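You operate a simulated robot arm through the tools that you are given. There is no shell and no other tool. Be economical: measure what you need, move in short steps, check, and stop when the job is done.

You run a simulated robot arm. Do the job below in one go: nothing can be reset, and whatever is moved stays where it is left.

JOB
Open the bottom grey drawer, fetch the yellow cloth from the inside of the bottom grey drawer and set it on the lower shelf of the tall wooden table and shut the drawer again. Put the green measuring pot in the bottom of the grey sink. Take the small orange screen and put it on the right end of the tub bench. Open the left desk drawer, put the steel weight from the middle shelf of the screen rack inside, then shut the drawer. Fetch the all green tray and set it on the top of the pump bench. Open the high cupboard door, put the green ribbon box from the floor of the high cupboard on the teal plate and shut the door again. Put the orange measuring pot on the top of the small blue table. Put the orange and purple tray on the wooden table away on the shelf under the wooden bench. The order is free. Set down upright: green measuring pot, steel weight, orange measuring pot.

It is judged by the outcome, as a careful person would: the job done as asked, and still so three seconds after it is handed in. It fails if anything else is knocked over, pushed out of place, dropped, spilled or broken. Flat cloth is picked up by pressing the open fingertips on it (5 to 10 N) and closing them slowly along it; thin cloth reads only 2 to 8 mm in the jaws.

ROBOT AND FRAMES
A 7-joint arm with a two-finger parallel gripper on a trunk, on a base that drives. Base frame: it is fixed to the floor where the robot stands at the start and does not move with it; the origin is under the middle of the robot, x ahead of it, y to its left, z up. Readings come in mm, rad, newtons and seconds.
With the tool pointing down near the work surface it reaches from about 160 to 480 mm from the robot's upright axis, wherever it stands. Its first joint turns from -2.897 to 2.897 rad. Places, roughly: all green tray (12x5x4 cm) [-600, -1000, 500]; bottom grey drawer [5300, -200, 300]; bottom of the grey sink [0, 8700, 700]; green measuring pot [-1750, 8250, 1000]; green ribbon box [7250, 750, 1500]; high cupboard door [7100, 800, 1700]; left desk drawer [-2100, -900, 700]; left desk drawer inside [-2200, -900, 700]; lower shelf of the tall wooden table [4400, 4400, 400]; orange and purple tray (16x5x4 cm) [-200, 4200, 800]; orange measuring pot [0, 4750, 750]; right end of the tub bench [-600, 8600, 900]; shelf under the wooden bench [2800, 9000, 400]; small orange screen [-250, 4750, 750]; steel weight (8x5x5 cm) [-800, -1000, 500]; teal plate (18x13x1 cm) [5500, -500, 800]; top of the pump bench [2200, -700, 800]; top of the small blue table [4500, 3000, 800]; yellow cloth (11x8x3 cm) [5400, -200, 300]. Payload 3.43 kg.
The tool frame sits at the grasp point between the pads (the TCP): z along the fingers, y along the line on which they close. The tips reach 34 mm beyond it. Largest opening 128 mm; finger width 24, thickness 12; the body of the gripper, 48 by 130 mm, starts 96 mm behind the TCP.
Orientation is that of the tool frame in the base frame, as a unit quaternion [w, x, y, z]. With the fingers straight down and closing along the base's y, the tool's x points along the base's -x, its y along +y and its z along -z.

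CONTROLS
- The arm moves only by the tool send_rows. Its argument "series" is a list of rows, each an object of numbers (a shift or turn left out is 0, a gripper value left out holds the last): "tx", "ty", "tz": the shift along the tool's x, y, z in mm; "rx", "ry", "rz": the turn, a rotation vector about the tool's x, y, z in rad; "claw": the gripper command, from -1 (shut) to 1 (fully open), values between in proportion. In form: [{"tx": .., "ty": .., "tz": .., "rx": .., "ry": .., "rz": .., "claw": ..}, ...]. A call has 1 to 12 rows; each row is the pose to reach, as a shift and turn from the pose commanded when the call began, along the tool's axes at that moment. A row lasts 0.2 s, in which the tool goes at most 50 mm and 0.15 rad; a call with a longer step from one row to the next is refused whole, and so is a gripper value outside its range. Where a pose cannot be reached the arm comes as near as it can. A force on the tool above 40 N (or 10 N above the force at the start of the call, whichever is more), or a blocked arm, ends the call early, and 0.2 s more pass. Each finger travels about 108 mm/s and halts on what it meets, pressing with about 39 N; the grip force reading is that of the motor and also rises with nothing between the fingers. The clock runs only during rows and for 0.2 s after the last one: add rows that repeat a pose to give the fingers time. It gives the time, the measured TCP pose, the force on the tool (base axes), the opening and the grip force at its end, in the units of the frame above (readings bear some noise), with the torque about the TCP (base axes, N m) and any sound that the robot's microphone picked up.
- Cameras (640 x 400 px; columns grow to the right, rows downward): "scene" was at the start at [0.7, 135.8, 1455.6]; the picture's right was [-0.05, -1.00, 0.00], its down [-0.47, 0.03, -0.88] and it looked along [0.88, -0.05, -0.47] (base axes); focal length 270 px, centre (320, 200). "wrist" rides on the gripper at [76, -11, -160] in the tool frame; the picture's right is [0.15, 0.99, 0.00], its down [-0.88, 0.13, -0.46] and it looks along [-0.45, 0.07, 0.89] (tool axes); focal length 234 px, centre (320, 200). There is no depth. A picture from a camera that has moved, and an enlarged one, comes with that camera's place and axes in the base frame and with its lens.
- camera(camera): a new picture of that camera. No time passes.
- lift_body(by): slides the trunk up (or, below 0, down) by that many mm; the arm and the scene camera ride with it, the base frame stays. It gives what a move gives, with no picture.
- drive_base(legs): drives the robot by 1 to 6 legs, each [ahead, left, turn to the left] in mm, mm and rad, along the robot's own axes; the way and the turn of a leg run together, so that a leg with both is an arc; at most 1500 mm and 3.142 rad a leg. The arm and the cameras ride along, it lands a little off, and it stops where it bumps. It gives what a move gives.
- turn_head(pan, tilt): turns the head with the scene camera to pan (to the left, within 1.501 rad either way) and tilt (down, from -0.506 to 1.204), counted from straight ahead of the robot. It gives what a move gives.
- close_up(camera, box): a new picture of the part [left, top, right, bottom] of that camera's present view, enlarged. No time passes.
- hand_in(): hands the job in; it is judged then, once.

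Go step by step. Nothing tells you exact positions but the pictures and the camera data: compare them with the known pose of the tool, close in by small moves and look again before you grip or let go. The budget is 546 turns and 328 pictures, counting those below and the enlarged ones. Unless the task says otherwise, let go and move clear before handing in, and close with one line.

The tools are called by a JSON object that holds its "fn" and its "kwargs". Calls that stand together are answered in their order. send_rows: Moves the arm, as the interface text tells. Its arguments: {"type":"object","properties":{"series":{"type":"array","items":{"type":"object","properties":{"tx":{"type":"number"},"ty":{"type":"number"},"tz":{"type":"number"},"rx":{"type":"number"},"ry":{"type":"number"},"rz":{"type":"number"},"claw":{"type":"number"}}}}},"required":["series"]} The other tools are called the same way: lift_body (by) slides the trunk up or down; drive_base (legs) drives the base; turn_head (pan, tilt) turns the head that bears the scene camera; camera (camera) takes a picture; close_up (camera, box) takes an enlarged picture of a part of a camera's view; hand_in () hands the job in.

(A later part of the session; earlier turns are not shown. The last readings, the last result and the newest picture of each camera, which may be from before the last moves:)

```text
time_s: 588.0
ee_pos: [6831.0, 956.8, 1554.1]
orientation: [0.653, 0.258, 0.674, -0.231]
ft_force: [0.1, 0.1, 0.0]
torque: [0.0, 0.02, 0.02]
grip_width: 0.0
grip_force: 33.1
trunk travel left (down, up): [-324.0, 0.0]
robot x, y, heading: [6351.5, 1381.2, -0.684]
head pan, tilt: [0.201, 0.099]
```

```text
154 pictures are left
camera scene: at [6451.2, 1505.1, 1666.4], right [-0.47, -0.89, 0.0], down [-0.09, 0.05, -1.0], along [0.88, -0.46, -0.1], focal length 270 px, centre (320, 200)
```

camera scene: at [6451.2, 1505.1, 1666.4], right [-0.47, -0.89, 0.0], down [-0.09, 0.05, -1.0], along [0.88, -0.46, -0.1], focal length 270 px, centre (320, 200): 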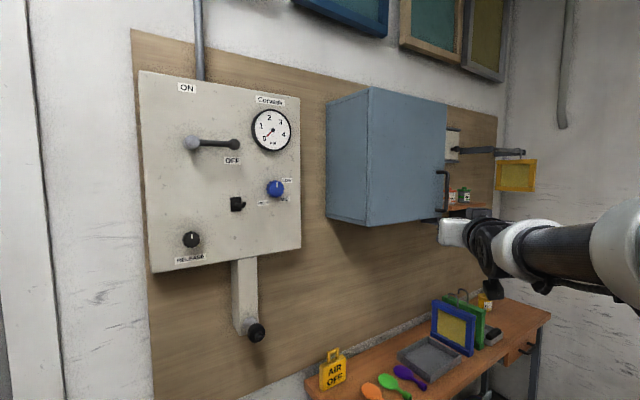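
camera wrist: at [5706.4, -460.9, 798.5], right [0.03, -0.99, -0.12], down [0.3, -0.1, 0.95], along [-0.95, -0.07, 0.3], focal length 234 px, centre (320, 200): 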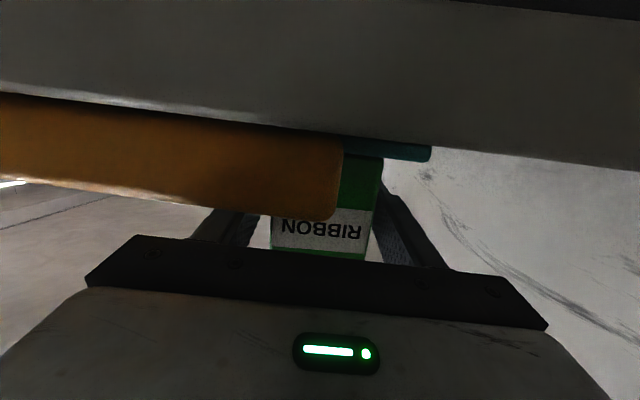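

The cupboard is shut. Now the far area: drive toward the middle of the hall, near x≈5300, y≈4950, and look west.

{"fn": "drive_base", "kwargs": {"legs": [[-450, 0, 0], [0, 0, 2.255], [0, 650, 0], [1500, 0, 0], [1500, 0, 0]]}}

{"fn": "lift_body", "kwargs": {"by": -200}}

{"fn": "turn_head", "kwargs": {"pan": 1.3, "tilt": 0.35}}

{"fn": "camera", "kwargs": {"camera": "scene"}}

```text
time_s: 616.7
ee_pos: [5270.6, 5280.9, 1553.6]
orientation: [0.482, -0.505, 0.516, 0.497]
ft_force: [0.1, 0.0, 0.2]
torque: [-0.02, 0.01, 0.05]
grip_width: 0.0
grip_force: 33.2
trunk travel left (down, up): [-324.0, 0.0]
robot x, y, heading: [5263.9, 4636.2, 1.598]
head pan, tilt: [0.201, 0.099]
```

```text
time_s: 618.9
ee_pos: [5270.6, 5279.8, 1355.4]
orientation: [0.483, -0.504, 0.516, 0.496]
ft_force: [-0.6, 0.3, -0.2]
torque: [0.01, 0.02, 0.01]
grip_width: 0.0
grip_force: 33.2
trunk travel left (down, up): [-124.0, 200.0]
robot x, y, heading: [5258.4, 4639.6, 1.599]
head pan, tilt: [0.201, 0.099]
```

```text
time_s: 620.2
ee_pos: [5269.6, 5279.2, 1354.2]
orientation: [0.482, -0.505, 0.516, 0.496]
ft_force: [0.0, 0.1, 0.1]
torque: [0.03, -0.03, -0.03]
grip_width: 0.2
grip_force: 32.8
trunk travel left (down, up): [-124.0, 200.0]
robot x, y, heading: [5260.5, 4638.8, 1.596]
head pan, tilt: [1.3, 0.351]
```

```text
153 pictures are left
camera scene: at [5033.9, 4569.1, 1443.0], right [0.24, 0.97, 0.0], down [0.33, -0.08, -0.94], along [-0.91, 0.23, -0.34], focal length 270 px, centre (320, 200)
```

scene: 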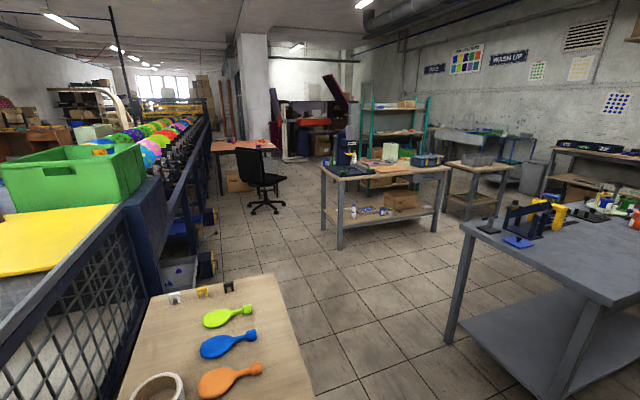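

Clear corridor at y≈4950. Drive west along it.

{"fn": "drive_base", "kwargs": {"legs": [[310, 0, 0], [0, 0, 1.545], [1500, 0, 0], [1500, 0, 0], [300, -150, 0]]}}

{"fn": "turn_head", "kwargs": {"pan": 0.1, "tilt": 0.4}}

{"fn": "camera", "kwargs": {"camera": "scene"}}

```text
time_s: 641.7
ee_pos: [1387.4, 5027.8, 1353.3]
orientation: [-0.003, 0.721, -0.02, -0.692]
ft_force: [0.2, -0.2, 0.5]
torque: [0.01, 0.0, 0.01]
grip_width: 0.0
grip_force: 33.1
trunk travel left (down, up): [-124.0, 200.0]
robot x, y, heading: [2026.6, 4996.0, 3.13]
head pan, tilt: [1.3, 0.351]
stopped in leg 5: the robot was blocked; the commanded pose is now the measured one
```

```text
time_s: 643.1
ee_pos: [1386.1, 5026.6, 1353.6]
orientation: [-0.003, 0.721, -0.02, -0.692]
ft_force: [-0.7, 0.0, -0.1]
torque: [-0.01, 0.01, -0.01]
grip_width: 0.3
grip_force: 33.3
trunk travel left (down, up): [-124.0, 200.0]
robot x, y, heading: [2026.6, 4994.5, 3.133]
head pan, tilt: [0.099, 0.4]
```

```text
152 pictures are left
camera scene: at [2022.9, 4846.7, 1438.4], right [-0.09, 1.0, 0.0], down [0.39, 0.04, -0.92], along [-0.92, -0.08, -0.39], focal length 270 px, centre (320, 200)
```

scene: 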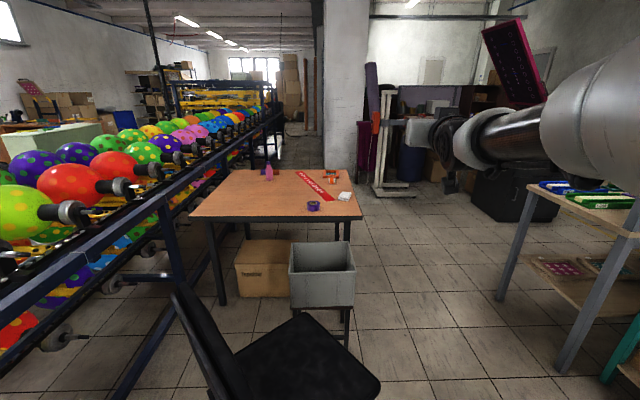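

I was stopped by something at the side (no harm seen). The wooden table is ahead; zoom to identify the items.

{"fn": "close_up", "kwargs": {"camera": "scene", "box": [180, 140, 380, 265]}}

```text
3.20 times, centred on (280, 202) of scene
camera zoom: at [2022.9, 4846.7, 1438.4], right [-0.09, 1.0, 0.0], down [0.39, 0.04, -0.92], along [-0.92, -0.08, -0.39], focal length 864 px, centre (448, 192)
```

zoom: 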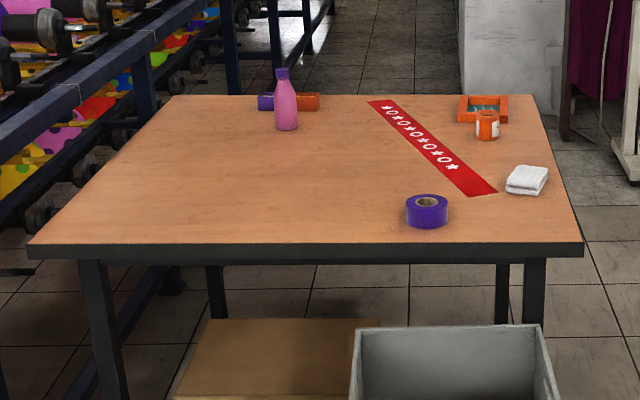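

Let me look down at the chair and the clearance around the base.

{"fn": "turn_head", "kwargs": {"pan": 0.0, "tilt": 1.0}}

{"fn": "camera", "kwargs": {"camera": "scene"}}

{"fn": "turn_head", "kwargs": {"pan": -1.2, "tilt": 0.8}}

{"fn": "camera", "kwargs": {"camera": "scene"}}

```text
time_s: 644.1
ee_pos: [1386.4, 5026.7, 1353.3]
orientation: [-0.003, 0.721, -0.021, -0.692]
ft_force: [0.1, -0.3, -1.1]
torque: [-0.02, 0.01, 0.0]
grip_width: 0.0
grip_force: 33.2
trunk travel left (down, up): [-124.0, 200.0]
robot x, y, heading: [2025.8, 4993.5, 3.133]
head pan, tilt: [0.0, 1.0]
```

```text
150 pictures are left
camera scene: at [2045.4, 4855.7, 1388.3], right [0.01, 1.0, 0.0], down [0.84, -0.01, -0.54], along [-0.54, 0.01, -0.84], focal length 270 px, centre (320, 200)
```

scene: 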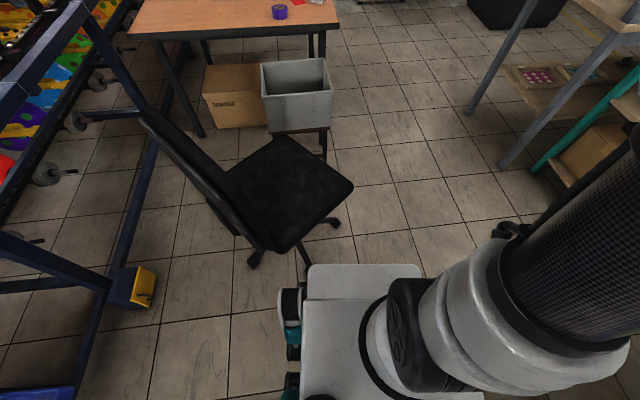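

```text
time_s: 645.5
ee_pos: [1386.3, 5027.3, 1350.0]
orientation: [-0.003, 0.724, -0.021, -0.69]
ft_force: [-0.7, -0.6, -0.7]
torque: [0.01, 0.01, 0.03]
grip_width: 0.0
grip_force: 32.8
trunk travel left (down, up): [-124.0, 200.0]
robot x, y, heading: [2027.8, 4991.7, 3.13]
head pan, tilt: [-1.201, 0.799]
```

```text
149 pictures are left
camera scene: at [2034.9, 4870.2, 1405.1], right [0.19, 0.98, 0.0], down [0.69, -0.13, -0.71], along [-0.7, 0.13, -0.7], focal length 270 px, centre (320, 200)
```

scene: 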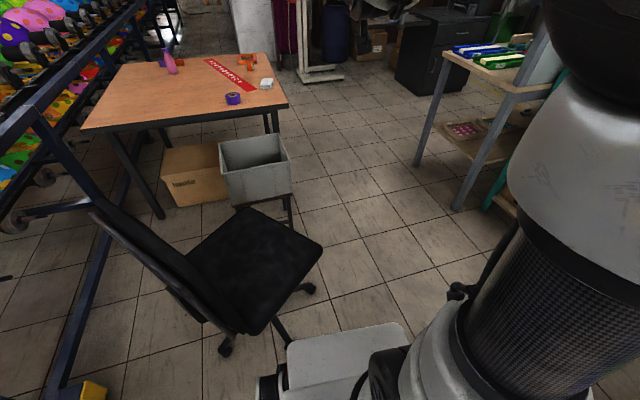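

The chair and the middle table leave a diagonal gap. I'll turn and slip through it, then go to the table's north side facing -y.

{"fn": "drive_base", "kwargs": {"legs": [[40, 30, 0], [0, 0, -0.7], [900, 0, 0]]}}

{"fn": "camera", "kwargs": {"camera": "scene"}}

```text
time_s: 647.3
ee_pos: [1362.2, 5120.0, 1350.7]
orientation: [-0.07, 0.718, -0.09, -0.687]
ft_force: [0.1, 1.0, -0.3]
torque: [0.02, 0.01, 0.01]
grip_width: 0.0
grip_force: 32.6
trunk travel left (down, up): [-124.0, 200.0]
robot x, y, heading: [1983.2, 4968.8, 2.942]
head pan, tilt: [-1.201, 0.799]
stopped in leg 2: the robot was blocked; the commanded pose is now the measured one
```

```text
148 pictures are left
camera scene: at [1970.2, 4841.5, 1405.7], right [0.37, 0.93, 0.0], down [0.65, -0.26, -0.72], along [-0.67, 0.27, -0.7], focal length 270 px, centre (320, 200)
```

scene: 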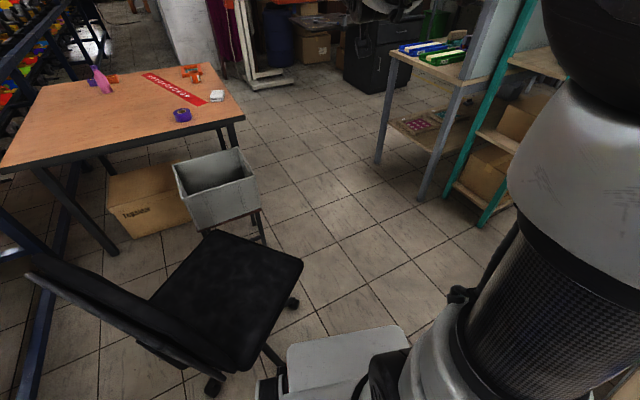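

The front-left corner met the chair. Shift away and turn again.

{"fn": "drive_base", "kwargs": {"legs": [[-22, -38, 0], [0, 0, -0.5]]}}

```text
time_s: 649.8
ee_pos: [1543.7, 5433.5, 1350.4]
orientation: [-0.238, 0.673, -0.266, -0.648]
ft_force: [1.0, 0.3, -0.1]
torque: [0.05, -0.03, 0.0]
grip_width: 0.0
grip_force: 33.0
trunk travel left (down, up): [-124.0, 200.0]
robot x, y, heading: [2018.1, 4996.9, 2.436]
head pan, tilt: [-1.201, 0.799]
```

{"fn": "drive_base", "kwargs": {"legs": [[900, 0, 0], [0, 0, 0.7]]}}

{"fn": "turn_head", "kwargs": {"pan": 0.3, "tilt": 0.6}}

{"fn": "camera", "kwargs": {"camera": "scene"}}

```text
time_s: 656.5
ee_pos: [683.6, 5606.7, 1349.8]
orientation: [0.001, 0.723, -0.017, -0.69]
ft_force: [-0.7, -0.4, -0.2]
torque: [0.03, -0.01, 0.04]
grip_width: 0.0
grip_force: 32.9
trunk travel left (down, up): [-124.0, 200.0]
robot x, y, heading: [1325.9, 5580.1, -3.138]
head pan, tilt: [-1.201, 0.799]
```

```text
time_s: 658.1
ee_pos: [683.7, 5606.7, 1349.8]
orientation: [0.001, 0.724, -0.017, -0.69]
ft_force: [0.0, 0.4, -0.1]
torque: [0.05, -0.01, -0.03]
grip_width: 0.0
grip_force: 32.9
trunk travel left (down, up): [-124.0, 200.0]
robot x, y, heading: [1324.8, 5581.8, -3.14]
head pan, tilt: [0.3, 0.6]
```

```text
147 pictures are left
camera scene: at [1331.2, 5416.9, 1420.2], right [-0.3, 0.95, 0.0], down [0.54, 0.17, -0.83], along [-0.79, -0.25, -0.56], focal length 270 px, centre (320, 200)
```

scene: 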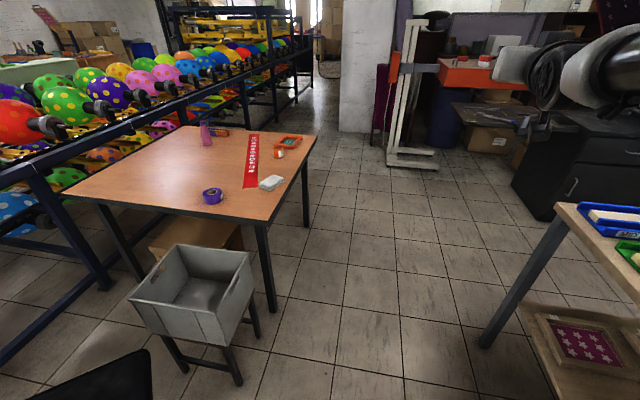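

Pot at about (41, 4764), screen about (-201, 4730). Move to the north side and face -y.

{"fn": "drive_base", "kwargs": {"legs": [[1270, 0, 0], [0, 0, 1.57]]}}

{"fn": "turn_head", "kwargs": {"pan": 0, "tilt": 0.75}}

{"fn": "send_rows", "kwargs": {"series": [{"tz": -20, "ry": 0.14, "claw": 0.6}, {"tz": -40, "ry": 0.28}, {"tz": -60, "ry": 0.42}, {"tz": -60, "tx": 30, "ry": 0.56}, {"tz": -60, "tx": 60, "ry": 0.7}, {"tz": -60, "tx": 90, "ry": 0.84}, {"tz": -60, "tx": 120, "ry": 0.98}, {"tz": -60, "tx": 150, "ry": 1.12}, {"tz": -60, "tx": 180, "ry": 1.26}, {"tz": -60, "tx": 210, "ry": 1.4}, {"tz": -60, "tx": 240, "ry": 1.5}, {"tz": -60, "tx": 240, "ry": 1.5}]}}

{"fn": "camera", "kwargs": {"camera": "scene"}}

```text
time_s: 668.4
ee_pos: [30.4, 4934.0, 1349.9]
orientation: [0.487, 0.526, 0.498, -0.488]
ft_force: [-0.5, -0.6, 0.3]
torque: [-0.01, 0.01, -0.02]
grip_width: 0.1
grip_force: 32.8
trunk travel left (down, up): [-124.0, 200.0]
robot x, y, heading: [56.6, 5577.9, -1.573]
head pan, tilt: [0.3, 0.6]
```

```text
time_s: 669.2
ee_pos: [30.9, 4934.8, 1350.2]
orientation: [0.487, 0.525, 0.499, -0.488]
ft_force: [0.5, 0.0, -0.3]
torque: [0.03, 0.0, 0.0]
grip_width: 0.0
grip_force: 33.0
trunk travel left (down, up): [-124.0, 200.0]
robot x, y, heading: [60.9, 5575.1, -1.575]
head pan, tilt: [0.0, 0.75]
```

```text
time_s: 671.8
ee_pos: [39.9, 5005.6, 1113.1]
orientation: [0.016, 0.717, 0.697, 0.0]
ft_force: [-0.1, -0.3, 0.3]
torque: [0.0, 0.01, 0.01]
grip_width: 102.4
grip_force: 0.2
trunk travel left (down, up): [-124.0, 200.0]
robot x, y, heading: [53.1, 5576.5, -1.569]
head pan, tilt: [0.0, 0.75]
```

```text
146 pictures are left
camera scene: at [197.9, 5583.6, 1407.3], right [-1.0, 0.0, 0.0], down [0.0, 0.68, -0.73], along [0.0, -0.73, -0.68], focal length 270 px, centre (320, 200)
```

scene: 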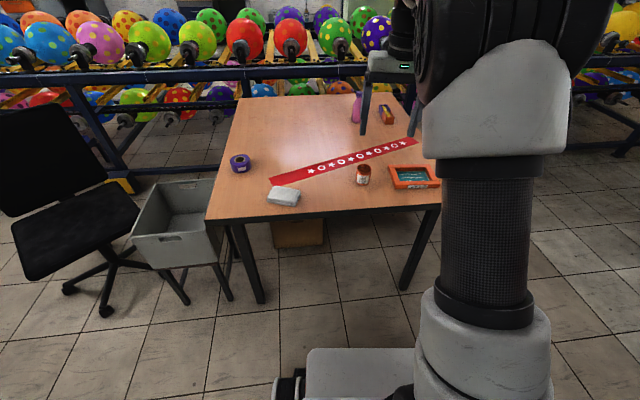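

Clear view: pot ≈ (34, 4789), screen ≈ (-160, 4767), tray ≈ (-142, 4248) by the pink bottle. Move over the pot for a wrist view.

{"fn": "send_rows", "kwargs": {"series": [{"tx": 35, "rx": 0.0}, {"tx": 70}, {"tx": 70, "tz": 40}, {"tx": 70, "tz": 80}, {"tx": 70, "tz": 100}]}}

{"fn": "drive_base", "kwargs": {"legs": [[285, 0, 0]]}}

{"fn": "camera", "kwargs": {"camera": "wrist"}}

```text
time_s: 673.0
ee_pos: [42.9, 5073.1, 1012.5]
orientation: [0.017, 0.717, 0.697, 0.001]
ft_force: [0.3, 0.3, -0.1]
torque: [-0.01, 0.04, -0.01]
grip_width: 102.4
grip_force: 0.0
trunk travel left (down, up): [-124.0, 200.0]
robot x, y, heading: [58.5, 5577.9, -1.575]
head pan, tilt: [0.0, 0.75]
```

```text
time_s: 675.0
ee_pos: [43.6, 4787.5, 1011.7]
orientation: [0.016, 0.717, 0.697, 0.0]
ft_force: [-0.5, -0.8, 0.3]
torque: [0.01, 0.03, 0.0]
grip_width: 102.2
grip_force: 0.0
trunk travel left (down, up): [-124.0, 200.0]
robot x, y, heading: [58.5, 5287.9, -1.57]
head pan, tilt: [0.0, 0.75]
```

```text
145 pictures are left
camera wrist: at [29.1, 4867.3, 1169.5], right [0.99, 0.12, 0.02], down [0.1, -0.87, 0.48], along [0.08, -0.47, -0.88], focal length 234 px, centre (320, 200)
```

wrist: 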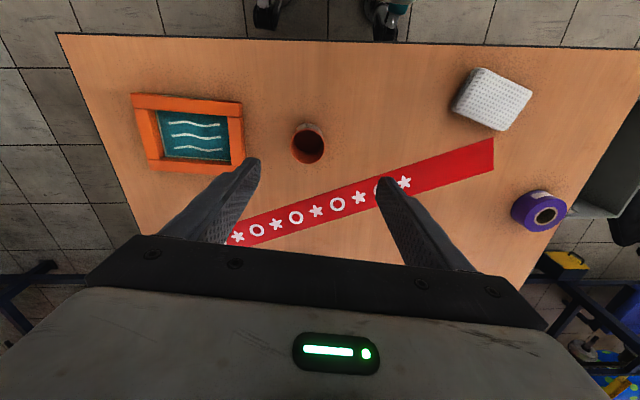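

The pot is an open orange cup. Centre over it, level the tool, and lower partway.

{"fn": "send_rows", "kwargs": {"series": [{"tx": -15, "ty": -15, "rx": 0.023, "ry": 0.023, "rz": -0.028}, {"tx": -15, "ty": -15, "tz": 40, "rx": 0.023, "ry": 0.023, "rz": -0.028}, {"tx": -15, "ty": -15, "tz": 80, "rx": 0.023, "ry": 0.023, "rz": -0.028}, {"tx": -15, "ty": -15, "tz": 105, "rx": 0.023, "ry": 0.023, "rz": -0.028}, {"tx": -15, "ty": -15, "tz": 105, "rx": 0.023, "ry": 0.023, "rz": -0.028}]}}

{"fn": "camera", "kwargs": {"camera": "wrist"}}

```text
time_s: 676.2
ee_pos: [29.6, 4769.5, 906.2]
orientation: [0.0, 0.706, 0.708, 0.001]
ft_force: [0.3, 0.6, -0.4]
torque: [0.0, 0.01, 0.03]
grip_width: 102.5
grip_force: 0.1
trunk travel left (down, up): [-124.0, 200.0]
robot x, y, heading: [56.6, 5289.7, -1.575]
head pan, tilt: [0.0, 0.75]
```

```text
144 pictures are left
camera wrist: at [17.6, 4845.9, 1066.0], right [0.99, 0.15, 0.0], down [0.13, -0.88, 0.46], along [0.07, -0.45, -0.89], focal length 234 px, centre (320, 200)
```

wrist: 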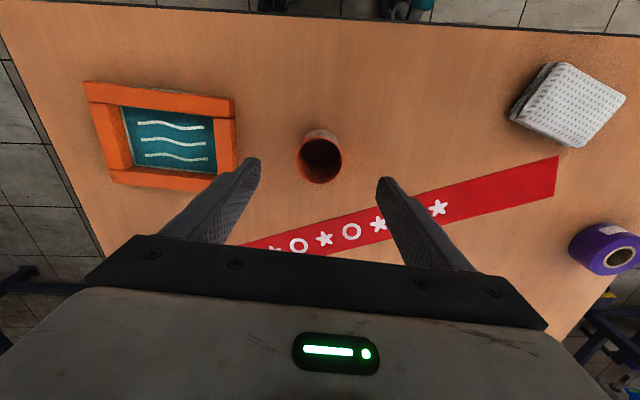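

Cup centred, rim z≈820. Descend around it.

{"fn": "send_rows", "kwargs": {"series": [{"tz": 30}, {"tz": 60}, {"tz": 80}, {"tz": 92}, {"tz": 100}, {"tz": 100}]}}

{"fn": "camera", "kwargs": {"camera": "wrist"}}

```text
time_s: 677.6
ee_pos: [30.9, 4770.4, 806.7]
orientation: [0.0, 0.707, 0.707, 0.001]
ft_force: [-0.3, -1.4, 0.8]
torque: [0.0, 0.01, -0.01]
grip_width: 102.3
grip_force: 0.0
trunk travel left (down, up): [-124.0, 200.0]
robot x, y, heading: [56.2, 5288.7, -1.57]
head pan, tilt: [0.0, 0.75]
```

```text
143 pictures are left
camera wrist: at [17.8, 4846.3, 966.1], right [0.99, 0.15, 0.0], down [0.13, -0.88, 0.46], along [0.07, -0.45, -0.89], focal length 234 px, centre (320, 200)
```

wrist: 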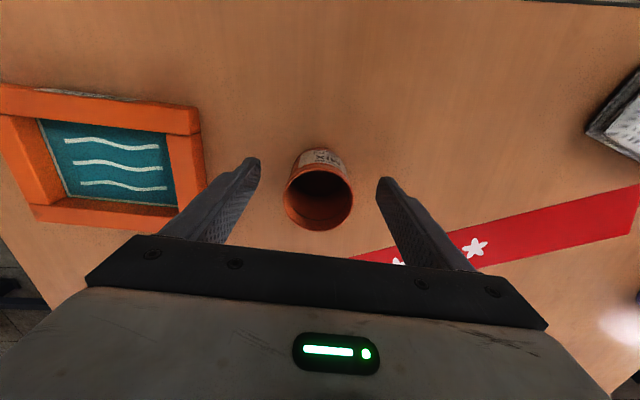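

{"fn": "send_rows", "kwargs": {"series": [{"claw": 0.3}, {"claw": 0.1}, {"claw": -0.1}, {"claw": -0.3}, {"claw": -1}, {"claw": -1}]}}

{"fn": "send_rows", "kwargs": {"series": [{"tz": -20}, {"tz": -50}, {"tz": -90}, {"tz": -120}]}}

{"fn": "camera", "kwargs": {"camera": "wrist"}}

```text
time_s: 679.0
ee_pos: [30.0, 4770.0, 806.9]
orientation: [0.0, 0.707, 0.707, 0.001]
ft_force: [0.2, 0.3, 0.3]
torque: [-0.02, 0.02, -0.02]
grip_width: 53.9
grip_force: 39.6
trunk travel left (down, up): [-124.0, 200.0]
robot x, y, heading: [55.8, 5289.9, -1.573]
head pan, tilt: [0.0, 0.75]
```

```text
time_s: 680.0
ee_pos: [31.6, 4769.2, 928.9]
orientation: [0.001, 0.706, 0.708, 0.001]
ft_force: [-0.1, -0.3, -1.2]
torque: [0.02, -0.04, -0.02]
grip_width: 53.9
grip_force: 39.2
trunk travel left (down, up): [-124.0, 200.0]
robot x, y, heading: [58.0, 5288.4, -1.576]
head pan, tilt: [0.0, 0.75]
```

```text
142 pictures are left
camera wrist: at [18.2, 4846.2, 1087.6], right [0.99, 0.15, 0.0], down [0.13, -0.88, 0.46], along [0.07, -0.45, -0.89], focal length 234 px, centre (320, 200)
```

wrist: 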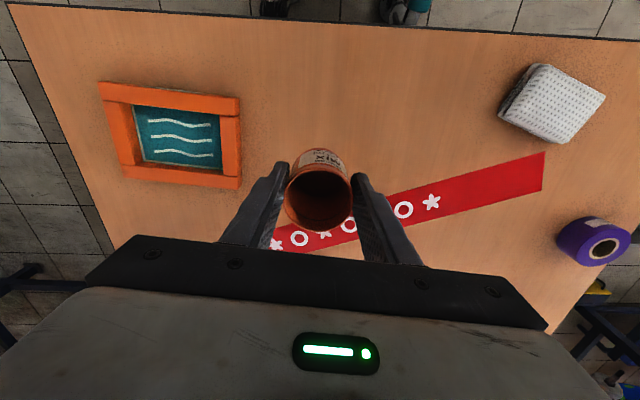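

Pot held. Carry it back through the gap and along the corridor to the small blue table.

{"fn": "lift_body", "kwargs": {"by": 120}}

{"fn": "drive_base", "kwargs": {"legs": [[-290, 0, 0], [0, 0, 1.573], [1270, 0, 0], [0, 0, -0.705]]}}

{"fn": "drive_base", "kwargs": {"legs": [[900, 0, 0], [0, 0, 0.705]]}}

```text
time_s: 681.5
ee_pos: [29.9, 4770.3, 1047.4]
orientation: [0.001, 0.707, 0.707, 0.001]
ft_force: [0.2, 0.4, -1.1]
torque: [-0.01, 0.02, -0.03]
grip_width: 53.9
grip_force: 38.9
trunk travel left (down, up): [-244.0, 80.0]
robot x, y, heading: [56.4, 5293.1, -1.573]
head pan, tilt: [0.0, 0.75]
```

```text
time_s: 695.3
ee_pos: [1708.6, 5213.9, 1047.0]
orientation: [0.0, 0.347, 0.938, 0.001]
ft_force: [-0.6, 0.9, 0.0]
torque: [-0.01, -0.01, 0.01]
grip_width: 54.1
grip_force: 38.5
trunk travel left (down, up): [-244.0, 80.0]
robot x, y, heading: [1330.6, 5573.4, -0.715]
head pan, tilt: [0.0, 0.75]
```

```text
time_s: 701.2
ee_pos: [2480.0, 4749.0, 1048.3]
orientation: [0.001, 0.202, 0.979, 0.001]
ft_force: [-0.3, -0.9, -0.5]
torque: [0.02, -0.03, 0.03]
grip_width: 54.0
grip_force: 38.9
trunk travel left (down, up): [-244.0, 80.0]
robot x, y, heading: [2014.2, 4982.2, -0.412]
head pan, tilt: [0.0, 0.75]
stopped in leg 2: the robot was blocked; the commanded pose is now the measured one
```

{"fn": "drive_base", "kwargs": {"legs": [[220, 0, 0], [0, 0, 0.41]]}}

{"fn": "drive_base", "kwargs": {"legs": [[1500, 0, 0], [1500, 60, 0]]}}

```text
time_s: 704.1
ee_pos: [2736.4, 4864.4, 1047.5]
orientation: [0.0, 0.001, 1.0, 0.001]
ft_force: [0.4, 0.5, -0.5]
torque: [-0.02, 0.01, 0.02]
grip_width: 53.8
grip_force: 39.4
trunk travel left (down, up): [-244.0, 80.0]
robot x, y, heading: [2214.5, 4894.0, -0.002]
head pan, tilt: [0.0, 0.75]
```

```text
refused: leg 2 is longer than a leg can be; nothing moved
```

{"fn": "drive_base", "kwargs": {"legs": [[1490, 120, 0], [1490, 0, 0]]}}

{"fn": "drive_base", "kwargs": {"legs": [[120, 0, 0], [0, 0, -1.57], [1490, 0, 0], [500, 0, 0]]}}

{"fn": "turn_head", "kwargs": {"pan": -1.2, "tilt": 0.6}}

{"fn": "camera", "kwargs": {"camera": "scene"}}

```text
time_s: 718.6
ee_pos: [5735.0, 4984.7, 1047.4]
orientation: [0.0, -0.007, 1.0, 0.001]
ft_force: [-0.2, -0.4, 0.5]
torque: [0.0, 0.0, 0.02]
grip_width: 53.8
grip_force: 39.1
trunk travel left (down, up): [-244.0, 80.0]
robot x, y, heading: [5216.2, 5004.7, 0.015]
head pan, tilt: [0.0, 0.75]
```

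```text
time_s: 733.2
ee_pos: [5327.6, 2505.2, 1048.0]
orientation: [0.001, 0.703, 0.711, 0.001]
ft_force: [-0.5, 1.2, -0.1]
torque: [-0.02, -0.02, 0.03]
grip_width: 54.0
grip_force: 39.2
trunk travel left (down, up): [-244.0, 80.0]
robot x, y, heading: [5349.2, 3023.8, -1.557]
head pan, tilt: [0.0, 0.75]
```

```text
time_s: 734.6
ee_pos: [5326.8, 2505.8, 1047.7]
orientation: [0.001, 0.703, 0.711, 0.0]
ft_force: [0.2, 0.1, -0.4]
torque: [0.02, 0.01, 0.01]
grip_width: 53.9
grip_force: 38.8
trunk travel left (down, up): [-244.0, 80.0]
robot x, y, heading: [5346.6, 3026.0, -1.558]
head pan, tilt: [-1.201, 0.6]
```

```text
141 pictures are left
camera scene: at [5406.1, 3084.5, 1540.2], right [-0.37, 0.93, 0.0], down [0.52, 0.21, -0.83], along [-0.77, -0.31, -0.56], focal length 270 px, centre (320, 200)
```

scene: 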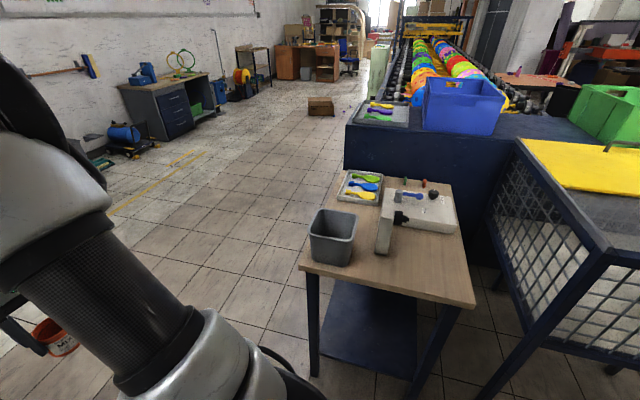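

A free spot is on the blue table's front-right part, near (4645, 3230). Turn to face it.

{"fn": "drive_base", "kwargs": {"legs": [[0, 0, -1.57], [0, -200, 0], [120, 0, 0]]}}

{"fn": "turn_head", "kwargs": {"pan": 0, "tilt": 0.8}}

{"fn": "camera", "kwargs": {"camera": "scene"}}

{"fn": "camera", "kwargs": {"camera": "wrist"}}

```text
time_s: 742.0
ee_pos: [4710.5, 3256.9, 1048.3]
orientation: [0.0, 1.0, -0.004, 0.0]
ft_force: [0.1, -0.5, -0.5]
torque: [-0.02, -0.01, -0.01]
grip_width: 53.8
grip_force: 38.9
trunk travel left (down, up): [-244.0, 80.0]
robot x, y, heading: [5233.7, 3227.5, 3.132]
head pan, tilt: [-1.201, 0.6]
```

```text
time_s: 743.4
ee_pos: [4711.2, 3257.8, 1047.7]
orientation: [0.001, 1.0, -0.002, 0.0]
ft_force: [-2.0, 0.4, 0.8]
torque: [0.01, 0.0, 0.0]
grip_width: 53.6
grip_force: 38.6
trunk travel left (down, up): [-244.0, 80.0]
robot x, y, heading: [5230.2, 3227.8, 3.128]
head pan, tilt: [0.0, 0.799]
```

```text
140 pictures are left
camera scene: at [5239.0, 3086.9, 1523.3], right [0.01, 1.0, 0.0], down [0.72, -0.01, -0.7], along [-0.7, 0.01, -0.72], focal length 270 px, centre (320, 200)
```

scene: 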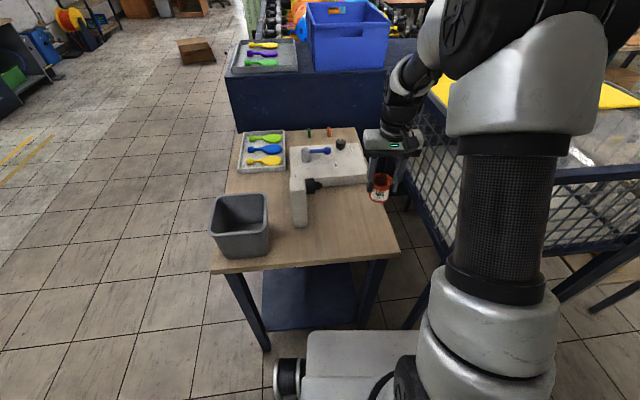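

```text
139 pictures are left
camera wrist: at [4785.6, 3267.8, 1207.2], right [0.14, -0.99, 0.0], down [-0.88, -0.12, 0.46], along [-0.45, -0.07, -0.89], focal length 234 px, centre (320, 200)
```

wrist: 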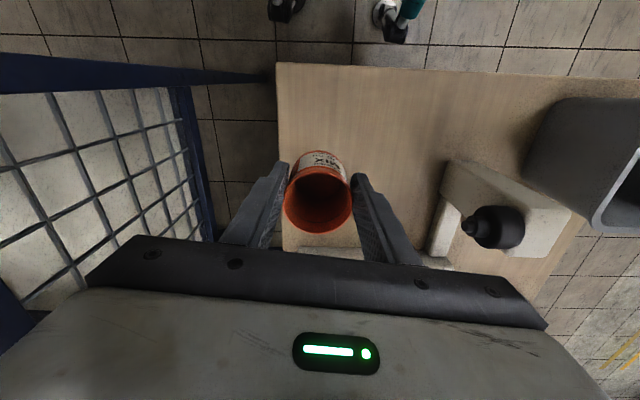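

Set it at about (4680, 3180). Shift, lower, and touch down gently.

{"fn": "send_rows", "kwargs": {"series": [{"tx": -15, "ty": 38}, {"tx": -31, "ty": 77}, {"tx": -31, "ty": 77, "tz": 40}, {"tx": -31, "ty": 77, "tz": 80}, {"tx": -31, "ty": 77, "tz": 120}, {"tx": -31, "ty": 77, "tz": 135}]}}

{"fn": "camera", "kwargs": {"camera": "scene"}}

{"fn": "send_rows", "kwargs": {"series": [{"tz": 5}, {"tz": 10}, {"tz": 15}, {"tz": 19}, {"tz": 23}, {"tz": 27}, {"tz": 31}, {"tz": 35}, {"tz": 39}, {"tz": 43}, {"tz": 47}, {"tz": 51}]}}

```text
time_s: 744.8
ee_pos: [4678.2, 3179.7, 916.7]
orientation: [0.001, 1.0, -0.002, -0.004]
ft_force: [6.3, -1.0, 30.8]
torque: [0.09, -0.19, 0.01]
grip_width: 54.0
grip_force: 38.9
trunk travel left (down, up): [-244.0, 80.0]
robot x, y, heading: [5229.4, 3226.6, 3.133]
head pan, tilt: [0.0, 0.799]
```

```text
138 pictures are left
camera scene: at [5241.8, 3087.1, 1524.1], right [0.01, 1.0, 0.0], down [0.72, -0.01, -0.7], along [-0.7, 0.01, -0.72], focal length 270 px, centre (320, 200)
```

scene: 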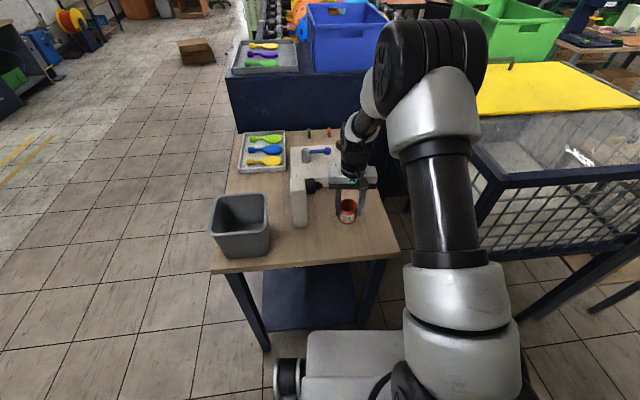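

```text
time_s: 745.5
ee_pos: [4677.6, 3179.8, 906.3]
orientation: [0.001, 1.0, -0.003, -0.005]
ft_force: [5.6, 1.2, 17.0]
torque: [0.08, -0.16, -0.03]
grip_width: 54.0
grip_force: 38.9
trunk travel left (down, up): [-244.0, 80.0]
robot x, y, heading: [5228.7, 3228.2, 3.133]
head pan, tilt: [0.0, 0.799]
stopped in row 3: the force on the tool passed its limit at 45 N (the readings are from after the stop); the commanded pose is now the measured one
```

It has touched down. Release and check.

{"fn": "send_rows", "kwargs": {"series": [{"tz": -2, "claw": 0.0}, {"tz": -2, "claw": 0.3}, {"tz": -2, "claw": 0.4}, {"tz": -2, "claw": 0.4}]}}

{"fn": "send_rows", "kwargs": {"series": [{"tz": -30}, {"tz": -70}, {"tz": -110}, {"tz": -140}]}}

{"fn": "camera", "kwargs": {"camera": "wrist"}}

```text
time_s: 746.5
ee_pos: [4677.3, 3179.7, 905.2]
orientation: [0.0, 1.0, -0.002, -0.004]
ft_force: [1.0, -0.2, -0.1]
torque: [-0.02, 0.01, 0.01]
grip_width: 89.6
grip_force: 0.0
trunk travel left (down, up): [-244.0, 80.0]
robot x, y, heading: [5234.6, 3226.5, 3.135]
head pan, tilt: [0.0, 0.799]
```

```text
time_s: 747.5
ee_pos: [4677.2, 3180.9, 1047.9]
orientation: [0.001, 1.0, -0.004, -0.004]
ft_force: [-0.1, 0.4, -0.1]
torque: [0.0, -0.01, -0.03]
grip_width: 89.5
grip_force: 0.1
trunk travel left (down, up): [-244.0, 80.0]
robot x, y, heading: [5229.9, 3226.5, 3.134]
head pan, tilt: [0.0, 0.799]
```

```text
137 pictures are left
camera wrist: at [4752.7, 3191.1, 1205.4], right [0.14, -0.99, 0.0], down [-0.88, -0.12, 0.46], along [-0.46, -0.07, -0.89], focal length 234 px, centre (320, 200)
```

wrist: 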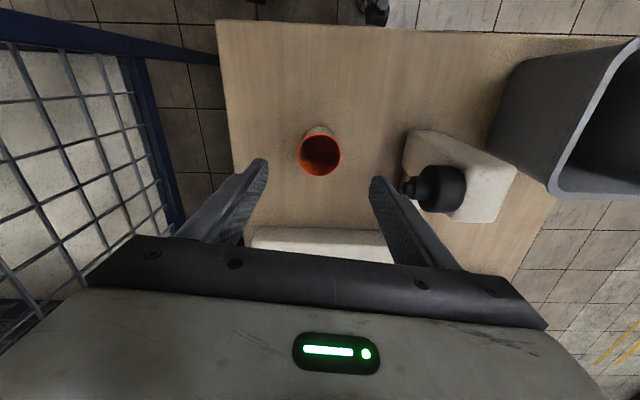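

The orange pot stands upright on the small blue table. Now return to the wooden table for the screen.

{"fn": "drive_base", "kwargs": {"legs": [[-190, 0, 0], [0, -1490, 0], [0, -270, 0], [1490, 0, 0], [1490, 0, 0]]}}

```text
time_s: 780.0
ee_pos: [1872.2, 4916.7, 1045.4]
orientation: [0.001, 1.0, 0.002, -0.003]
ft_force: [0.2, -1.0, 0.1]
torque: [0.0, -0.03, 0.04]
grip_width: 89.6
grip_force: 0.1
trunk travel left (down, up): [-244.0, 80.0]
robot x, y, heading: [2425.2, 4966.0, -3.137]
head pan, tilt: [0.0, 0.799]
```

{"fn": "drive_base", "kwargs": {"legs": [[325, -28, 0], [0, 0, -0.71], [1000, 0, 0], [0, 0, 0.71]]}}

```text
time_s: 782.4
ee_pos: [1546.7, 4945.4, 1045.6]
orientation: [0.001, 1.0, -0.001, -0.004]
ft_force: [-1.3, -0.7, -1.7]
torque: [-0.02, 0.0, -0.02]
grip_width: 89.6
grip_force: 0.1
trunk travel left (down, up): [-244.0, 80.0]
robot x, y, heading: [2100.9, 4993.5, 3.14]
head pan, tilt: [0.0, 0.799]
stopped in leg 2: the robot was blocked; the commanded pose is now the measured one
```

{"fn": "turn_head", "kwargs": {"pan": 0.3, "tilt": 1.1}}

{"fn": "camera", "kwargs": {"camera": "scene"}}

```text
time_s: 783.2
ee_pos: [1546.7, 4945.6, 1046.0]
orientation: [0.001, 1.0, 0.0, -0.004]
ft_force: [1.2, -0.3, -0.8]
torque: [-0.01, 0.03, 0.02]
grip_width: 89.5
grip_force: 0.1
trunk travel left (down, up): [-244.0, 80.0]
robot x, y, heading: [2102.1, 4996.7, 3.139]
head pan, tilt: [0.3, 1.1]
```

```text
136 pictures are left
camera scene: at [2130.0, 4835.9, 1501.6], right [-0.29, 0.96, 0.0], down [0.85, 0.26, -0.45], along [-0.43, -0.13, -0.89], focal length 270 px, centre (320, 200)
```

scene: 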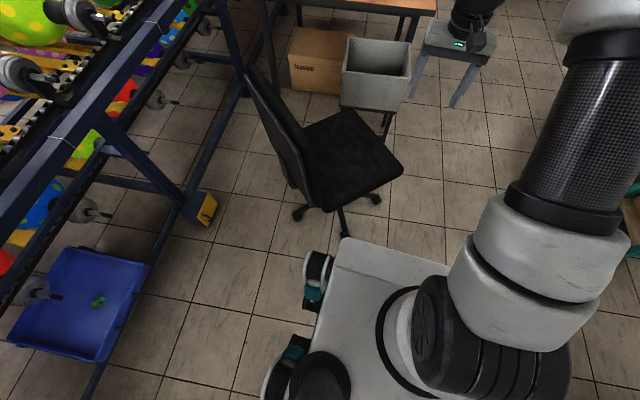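

The chair hasn't moved. Repeat the manoeuvre that worked before.

{"fn": "drive_base", "kwargs": {"legs": [[118, 27, 0], [0, 0, -0.17], [-22, -38, 0], [0, 0, -0.52]]}}

```text
time_s: 786.5
ee_pos: [1468.4, 5126.4, 1046.0]
orientation: [0.0, 0.988, -0.157, -0.004]
ft_force: [-0.4, 0.1, -0.3]
torque: [0.0, 0.02, -0.01]
grip_width: 89.8
grip_force: 0.1
trunk travel left (down, up): [-244.0, 80.0]
robot x, y, heading: [2008.6, 5003.4, 2.822]
head pan, tilt: [0.3, 1.1]
stopped in leg 4: the robot was blocked; the commanded pose is now the measured one
```

{"fn": "drive_base", "kwargs": {"legs": [[-14, 4, 0], [0, 0, -0.385]]}}

```text
time_s: 788.5
ee_pos: [1568.1, 5312.0, 1047.2]
orientation: [-0.001, 0.939, -0.343, -0.003]
ft_force: [1.0, 0.0, -0.2]
torque: [0.0, -0.01, -0.01]
grip_width: 89.4
grip_force: 0.0
trunk travel left (down, up): [-244.0, 80.0]
robot x, y, heading: [2025.2, 4993.4, 2.44]
head pan, tilt: [0.3, 1.1]
```

{"fn": "drive_base", "kwargs": {"legs": [[960, 0, 0], [0, 0, 0.7], [1435, 0, 0], [0, 0, 1.571]]}}

{"fn": "turn_head", "kwargs": {"pan": 0, "tilt": 0.75}}

{"fn": "camera", "kwargs": {"camera": "scene"}}

```text
time_s: 806.0
ee_pos: [-84.8, 5057.2, 1046.0]
orientation: [0.003, 0.707, 0.708, -0.002]
ft_force: [0.1, -0.7, 0.0]
torque: [0.04, 0.03, 0.01]
grip_width: 89.5
grip_force: 0.1
trunk travel left (down, up): [-244.0, 80.0]
robot x, y, heading: [-133.3, 5612.0, -1.575]
head pan, tilt: [0.3, 1.1]
```

```text
time_s: 806.8
ee_pos: [-84.2, 5057.0, 1046.3]
orientation: [0.004, 0.706, 0.708, -0.002]
ft_force: [-0.4, 0.2, 0.0]
torque: [0.01, -0.02, 0.0]
grip_width: 89.7
grip_force: 0.0
trunk travel left (down, up): [-244.0, 80.0]
robot x, y, heading: [-134.2, 5611.7, -1.577]
head pan, tilt: [0.0, 0.75]
```

```text
135 pictures are left
camera scene: at [5.3, 5619.3, 1527.3], right [-1.0, 0.0, 0.0], down [0.0, 0.68, -0.73], along [0.0, -0.73, -0.68], focal length 270 px, centre (320, 200)
```

scene: 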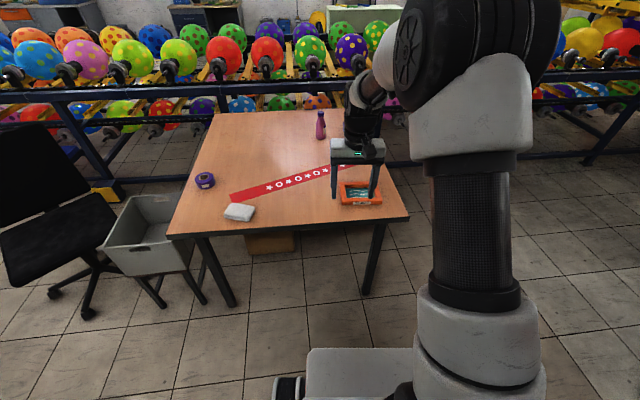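

The screen is a flat frame about 170×125 mm. Zoom to see its rim depth.

{"fn": "drive_base", "kwargs": {"legs": [[300, 0, 0]]}}

{"fn": "send_rows", "kwargs": {"series": [{"ty": -40, "tz": 30}, {"ty": -80, "tz": 60}, {"ty": -80, "tz": 90}]}}

{"fn": "camera", "kwargs": {"camera": "wrist"}}

```text
time_s: 808.9
ee_pos: [-86.4, 4755.0, 1046.5]
orientation: [0.004, 0.708, 0.706, -0.002]
ft_force: [0.8, 0.1, 0.0]
torque: [-0.02, 0.03, -0.04]
grip_width: 89.7
grip_force: 0.1
trunk travel left (down, up): [-244.0, 80.0]
robot x, y, heading: [-132.7, 5309.0, -1.572]
head pan, tilt: [0.0, 0.75]
```

```text
time_s: 809.7
ee_pos: [-167.5, 4754.9, 955.7]
orientation: [0.003, 0.708, 0.707, -0.002]
ft_force: [0.5, 0.1, -0.1]
torque: [-0.02, 0.0, -0.02]
grip_width: 89.7
grip_force: 0.1
trunk travel left (down, up): [-244.0, 80.0]
robot x, y, heading: [-134.9, 5308.9, -1.572]
head pan, tilt: [0.0, 0.75]
```

```text
134 pictures are left
camera wrist: at [-179.7, 4831.5, 1114.6], right [0.99, 0.15, 0.0], down [0.13, -0.88, 0.46], along [0.07, -0.46, -0.89], focal length 234 px, centre (320, 200)
```

wrist: 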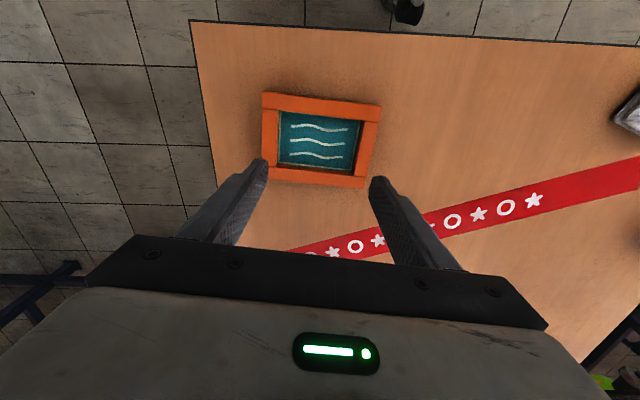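

{"fn": "close_up", "kwargs": {"camera": "wrist", "box": [240, 75, 400, 200]}}

```text
3.20 times, centred on (320, 138) of wrist
camera zoom: at [-179.7, 4831.5, 1114.6], right [0.99, 0.15, 0.0], down [0.13, -0.88, 0.46], along [0.07, -0.46, -0.89], focal length 749 px, centre (320, 400)
```

zoom: 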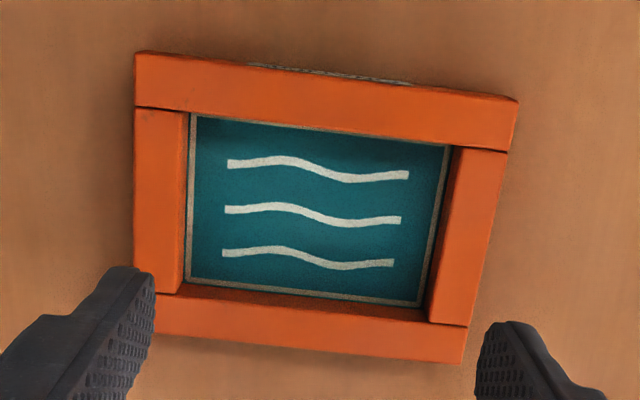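

The frame has deep bars; I'll pinch its +x short bar (centre ≈ (-95, 4747), top z≈760), with one finger inside the frame.

{"fn": "send_rows", "kwargs": {"series": [{"ty": 37, "tx": -4, "claw": -0.06}, {"ty": 73, "tx": -8}, {"ty": 73, "tx": -8, "tz": 40}, {"ty": 73, "tx": -8, "tz": 80}, {"ty": 73, "tx": -8, "tz": 120}, {"ty": 73, "tx": -8, "tz": 125}]}}

{"fn": "camera", "kwargs": {"camera": "wrist"}}

```text
time_s: 811.1
ee_pos: [-93.6, 4745.0, 831.4]
orientation: [0.003, 0.707, 0.707, -0.002]
ft_force: [-1.1, 0.0, 0.0]
torque: [-0.03, -0.02, 0.03]
grip_width: 60.3
grip_force: 0.1
trunk travel left (down, up): [-244.0, 80.0]
robot x, y, heading: [-136.1, 5313.0, -1.569]
head pan, tilt: [0.0, 0.75]
```

```text
132 pictures are left
camera wrist: at [-105.7, 4822.3, 989.8], right [0.99, 0.14, 0.0], down [0.13, -0.88, 0.46], along [0.07, -0.46, -0.89], focal length 234 px, centre (320, 200)
```

wrist: 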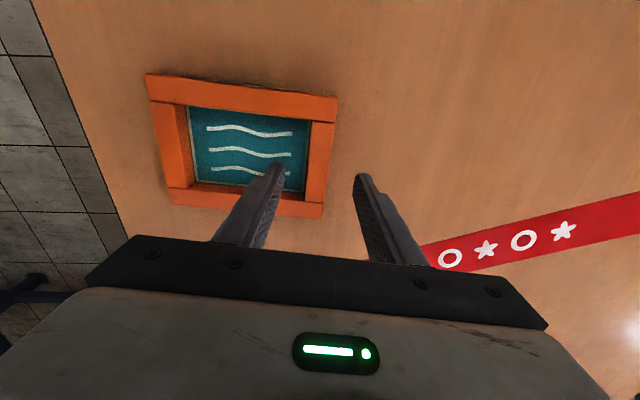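

{"fn": "send_rows", "kwargs": {"series": [{"tz": 15}, {"tz": 30}, {"tz": 40}, {"tz": 42}]}}

{"fn": "close_up", "kwargs": {"camera": "wrist", "box": [220, 80, 420, 240]}}

```text
time_s: 812.1
ee_pos: [-93.9, 4745.1, 789.4]
orientation: [0.002, 0.708, 0.706, -0.002]
ft_force: [-0.7, -0.1, -0.4]
torque: [-0.02, 0.0, -0.02]
grip_width: 60.2
grip_force: 0.0
trunk travel left (down, up): [-244.0, 80.0]
robot x, y, heading: [-134.8, 5313.6, -1.575]
head pan, tilt: [0.0, 0.75]
```

```text
2.50 times, centred on (320, 160) of wrist
camera zoom: at [-106.0, 4822.8, 947.6], right [0.99, 0.14, 0.0], down [0.13, -0.88, 0.46], along [0.07, -0.46, -0.89], focal length 585 px, centre (320, 300)
```

zoom: 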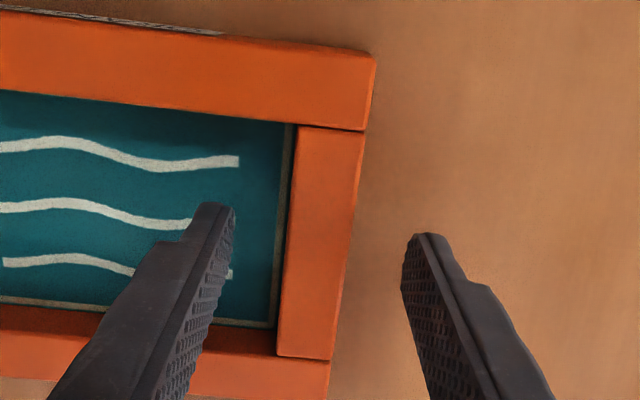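

{"fn": "send_rows", "kwargs": {"series": [{"tz": 4}, {"tz": 7}]}}

{"fn": "send_rows", "kwargs": {"series": [{"tz": 2}, {"tz": 4}]}}

{"fn": "close_up", "kwargs": {"camera": "wrist", "box": [220, 80, 420, 240]}}

```text
time_s: 812.7
ee_pos: [-93.0, 4744.9, 781.8]
orientation: [0.003, 0.708, 0.706, -0.002]
ft_force: [0.0, -0.2, 0.1]
torque: [0.0, -0.02, 0.01]
grip_width: 60.3
grip_force: 0.1
trunk travel left (down, up): [-244.0, 80.0]
robot x, y, heading: [-138.3, 5311.3, -1.576]
head pan, tilt: [0.0, 0.75]
```

```text
time_s: 813.3
ee_pos: [-94.8, 4746.3, 778.4]
orientation: [0.003, 0.708, 0.706, -0.001]
ft_force: [-0.5, 0.1, 0.8]
torque: [0.03, -0.03, -0.01]
grip_width: 60.1
grip_force: 0.1
trunk travel left (down, up): [-244.0, 80.0]
robot x, y, heading: [-136.1, 5304.4, -1.574]
head pan, tilt: [0.0, 0.75]
```

```text
2.50 times, centred on (320, 160) of wrist
camera zoom: at [-106.1, 4822.9, 936.9], right [0.99, 0.14, 0.0], down [0.13, -0.88, 0.46], along [0.07, -0.46, -0.89], focal length 585 px, centre (320, 300)
```

zoom: 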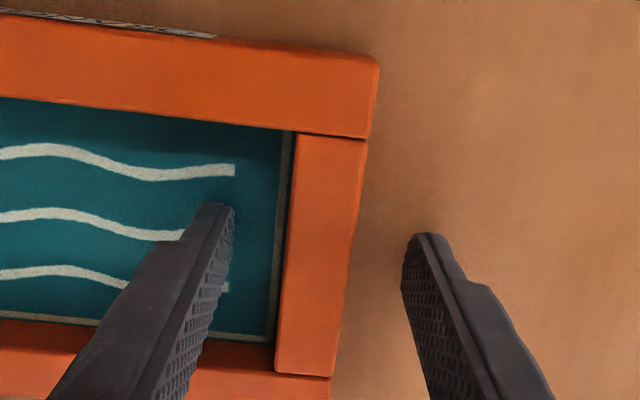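

{"fn": "send_rows", "kwargs": {"series": [{"tz": 3}, {"tz": 6}]}}

{"fn": "send_rows", "kwargs": {"series": [{"tz": 2}, {"tz": 4}]}}

{"fn": "send_rows", "kwargs": {"series": [{"tz": 2}, {"tz": 3}]}}

```text
time_s: 814.1
ee_pos: [-94.0, 4745.4, 776.2]
orientation: [0.004, 0.708, 0.706, -0.004]
ft_force: [0.2, 9.8, 24.0]
torque: [0.51, 0.78, -0.32]
grip_width: 60.2
grip_force: 0.0
trunk travel left (down, up): [-244.0, 80.0]
robot x, y, heading: [-133.5, 5311.9, -1.574]
head pan, tilt: [0.0, 0.75]
stopped in row 2: the force on the tool passed its limit at 42 N (the readings are from after the stop); the commanded pose is now the measured one
```

```text
time_s: 814.5
ee_pos: [-93.7, 4745.1, 776.0]
orientation: [0.004, 0.708, 0.706, -0.003]
ft_force: [0.6, 8.3, 22.3]
torque: [0.47, 0.73, -0.31]
grip_width: 60.1
grip_force: 0.0
trunk travel left (down, up): [-244.0, 80.0]
robot x, y, heading: [-134.1, 5309.2, -1.572]
head pan, tilt: [0.0, 0.75]
stopped in row 2: the force on the tool passed its limit at 43 N (the readings are from after the stop); the commanded pose is now the measured one
```

```text
time_s: 814.9
ee_pos: [-93.7, 4744.2, 777.2]
orientation: [0.005, 0.708, 0.706, -0.002]
ft_force: [-0.5, 8.3, 22.9]
torque: [0.48, 0.73, -0.35]
grip_width: 60.1
grip_force: 0.0
trunk travel left (down, up): [-244.0, 80.0]
robot x, y, heading: [-136.2, 5311.6, -1.576]
head pan, tilt: [0.0, 0.75]
stopped in row 2: the force on the tool passed its limit at 42 N (the readings are from after the stop); the commanded pose is now the measured one
```

The inner fingertip touches the mesh (z≈743). Raise 3 mm and close on the bar.

{"fn": "send_rows", "kwargs": {"series": [{"tz": -4}, {"tz": -4}, {"tz": -4, "claw": -0.4}, {"tz": -4, "claw": -0.7}, {"tz": -4, "claw": -1}, {"tz": -4, "claw": -1}, {"tz": -4, "claw": -1}]}}

{"fn": "camera", "kwargs": {"camera": "wrist"}}

```text
time_s: 816.5
ee_pos: [-93.6, 4743.5, 778.1]
orientation: [0.004, 0.709, 0.705, -0.003]
ft_force: [0.0, 0.5, 0.8]
torque: [-0.04, -0.07, 0.02]
grip_width: 21.7
grip_force: 39.0
trunk travel left (down, up): [-244.0, 80.0]
robot x, y, heading: [-136.9, 5309.1, -1.573]
head pan, tilt: [0.0, 0.75]
```

```text
129 pictures are left
camera wrist: at [-105.9, 4820.9, 937.0], right [0.99, 0.14, 0.0], down [0.13, -0.88, 0.46], along [0.07, -0.46, -0.89], focal length 234 px, centre (320, 200)
```

wrist: 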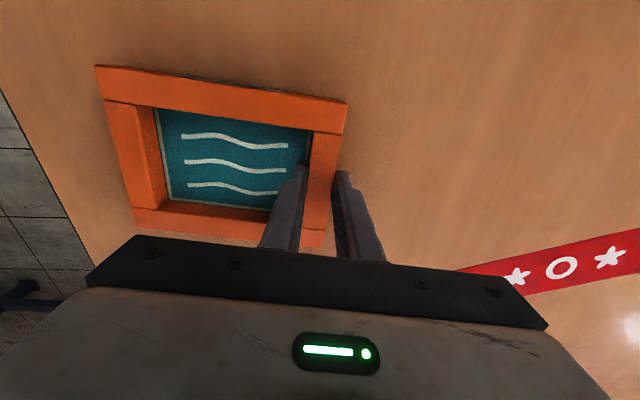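

Bar gripped (21.7 mm). Lift slowly and check.

{"fn": "send_rows", "kwargs": {"series": [{"tz": -8}, {"tz": -25}, {"tz": -60}, {"tz": -100}]}}

{"fn": "camera", "kwargs": {"camera": "wrist"}}

```text
time_s: 817.5
ee_pos: [-94.7, 4744.5, 878.4]
orientation: [0.003, 0.708, 0.706, -0.003]
ft_force: [0.8, -0.7, -1.3]
torque: [0.04, -0.1, 0.01]
grip_width: 21.5
grip_force: 39.3
trunk travel left (down, up): [-244.0, 80.0]
robot x, y, heading: [-132.2, 5313.3, -1.577]
head pan, tilt: [0.0, 0.75]
```

```text
128 pictures are left
camera wrist: at [-106.2, 4822.0, 1037.0], right [0.99, 0.14, 0.0], down [0.13, -0.88, 0.46], along [0.07, -0.46, -0.89], focal length 234 px, centre (320, 200)
```

wrist: 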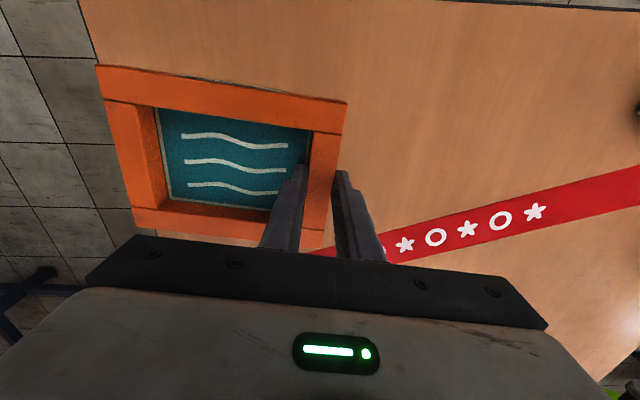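

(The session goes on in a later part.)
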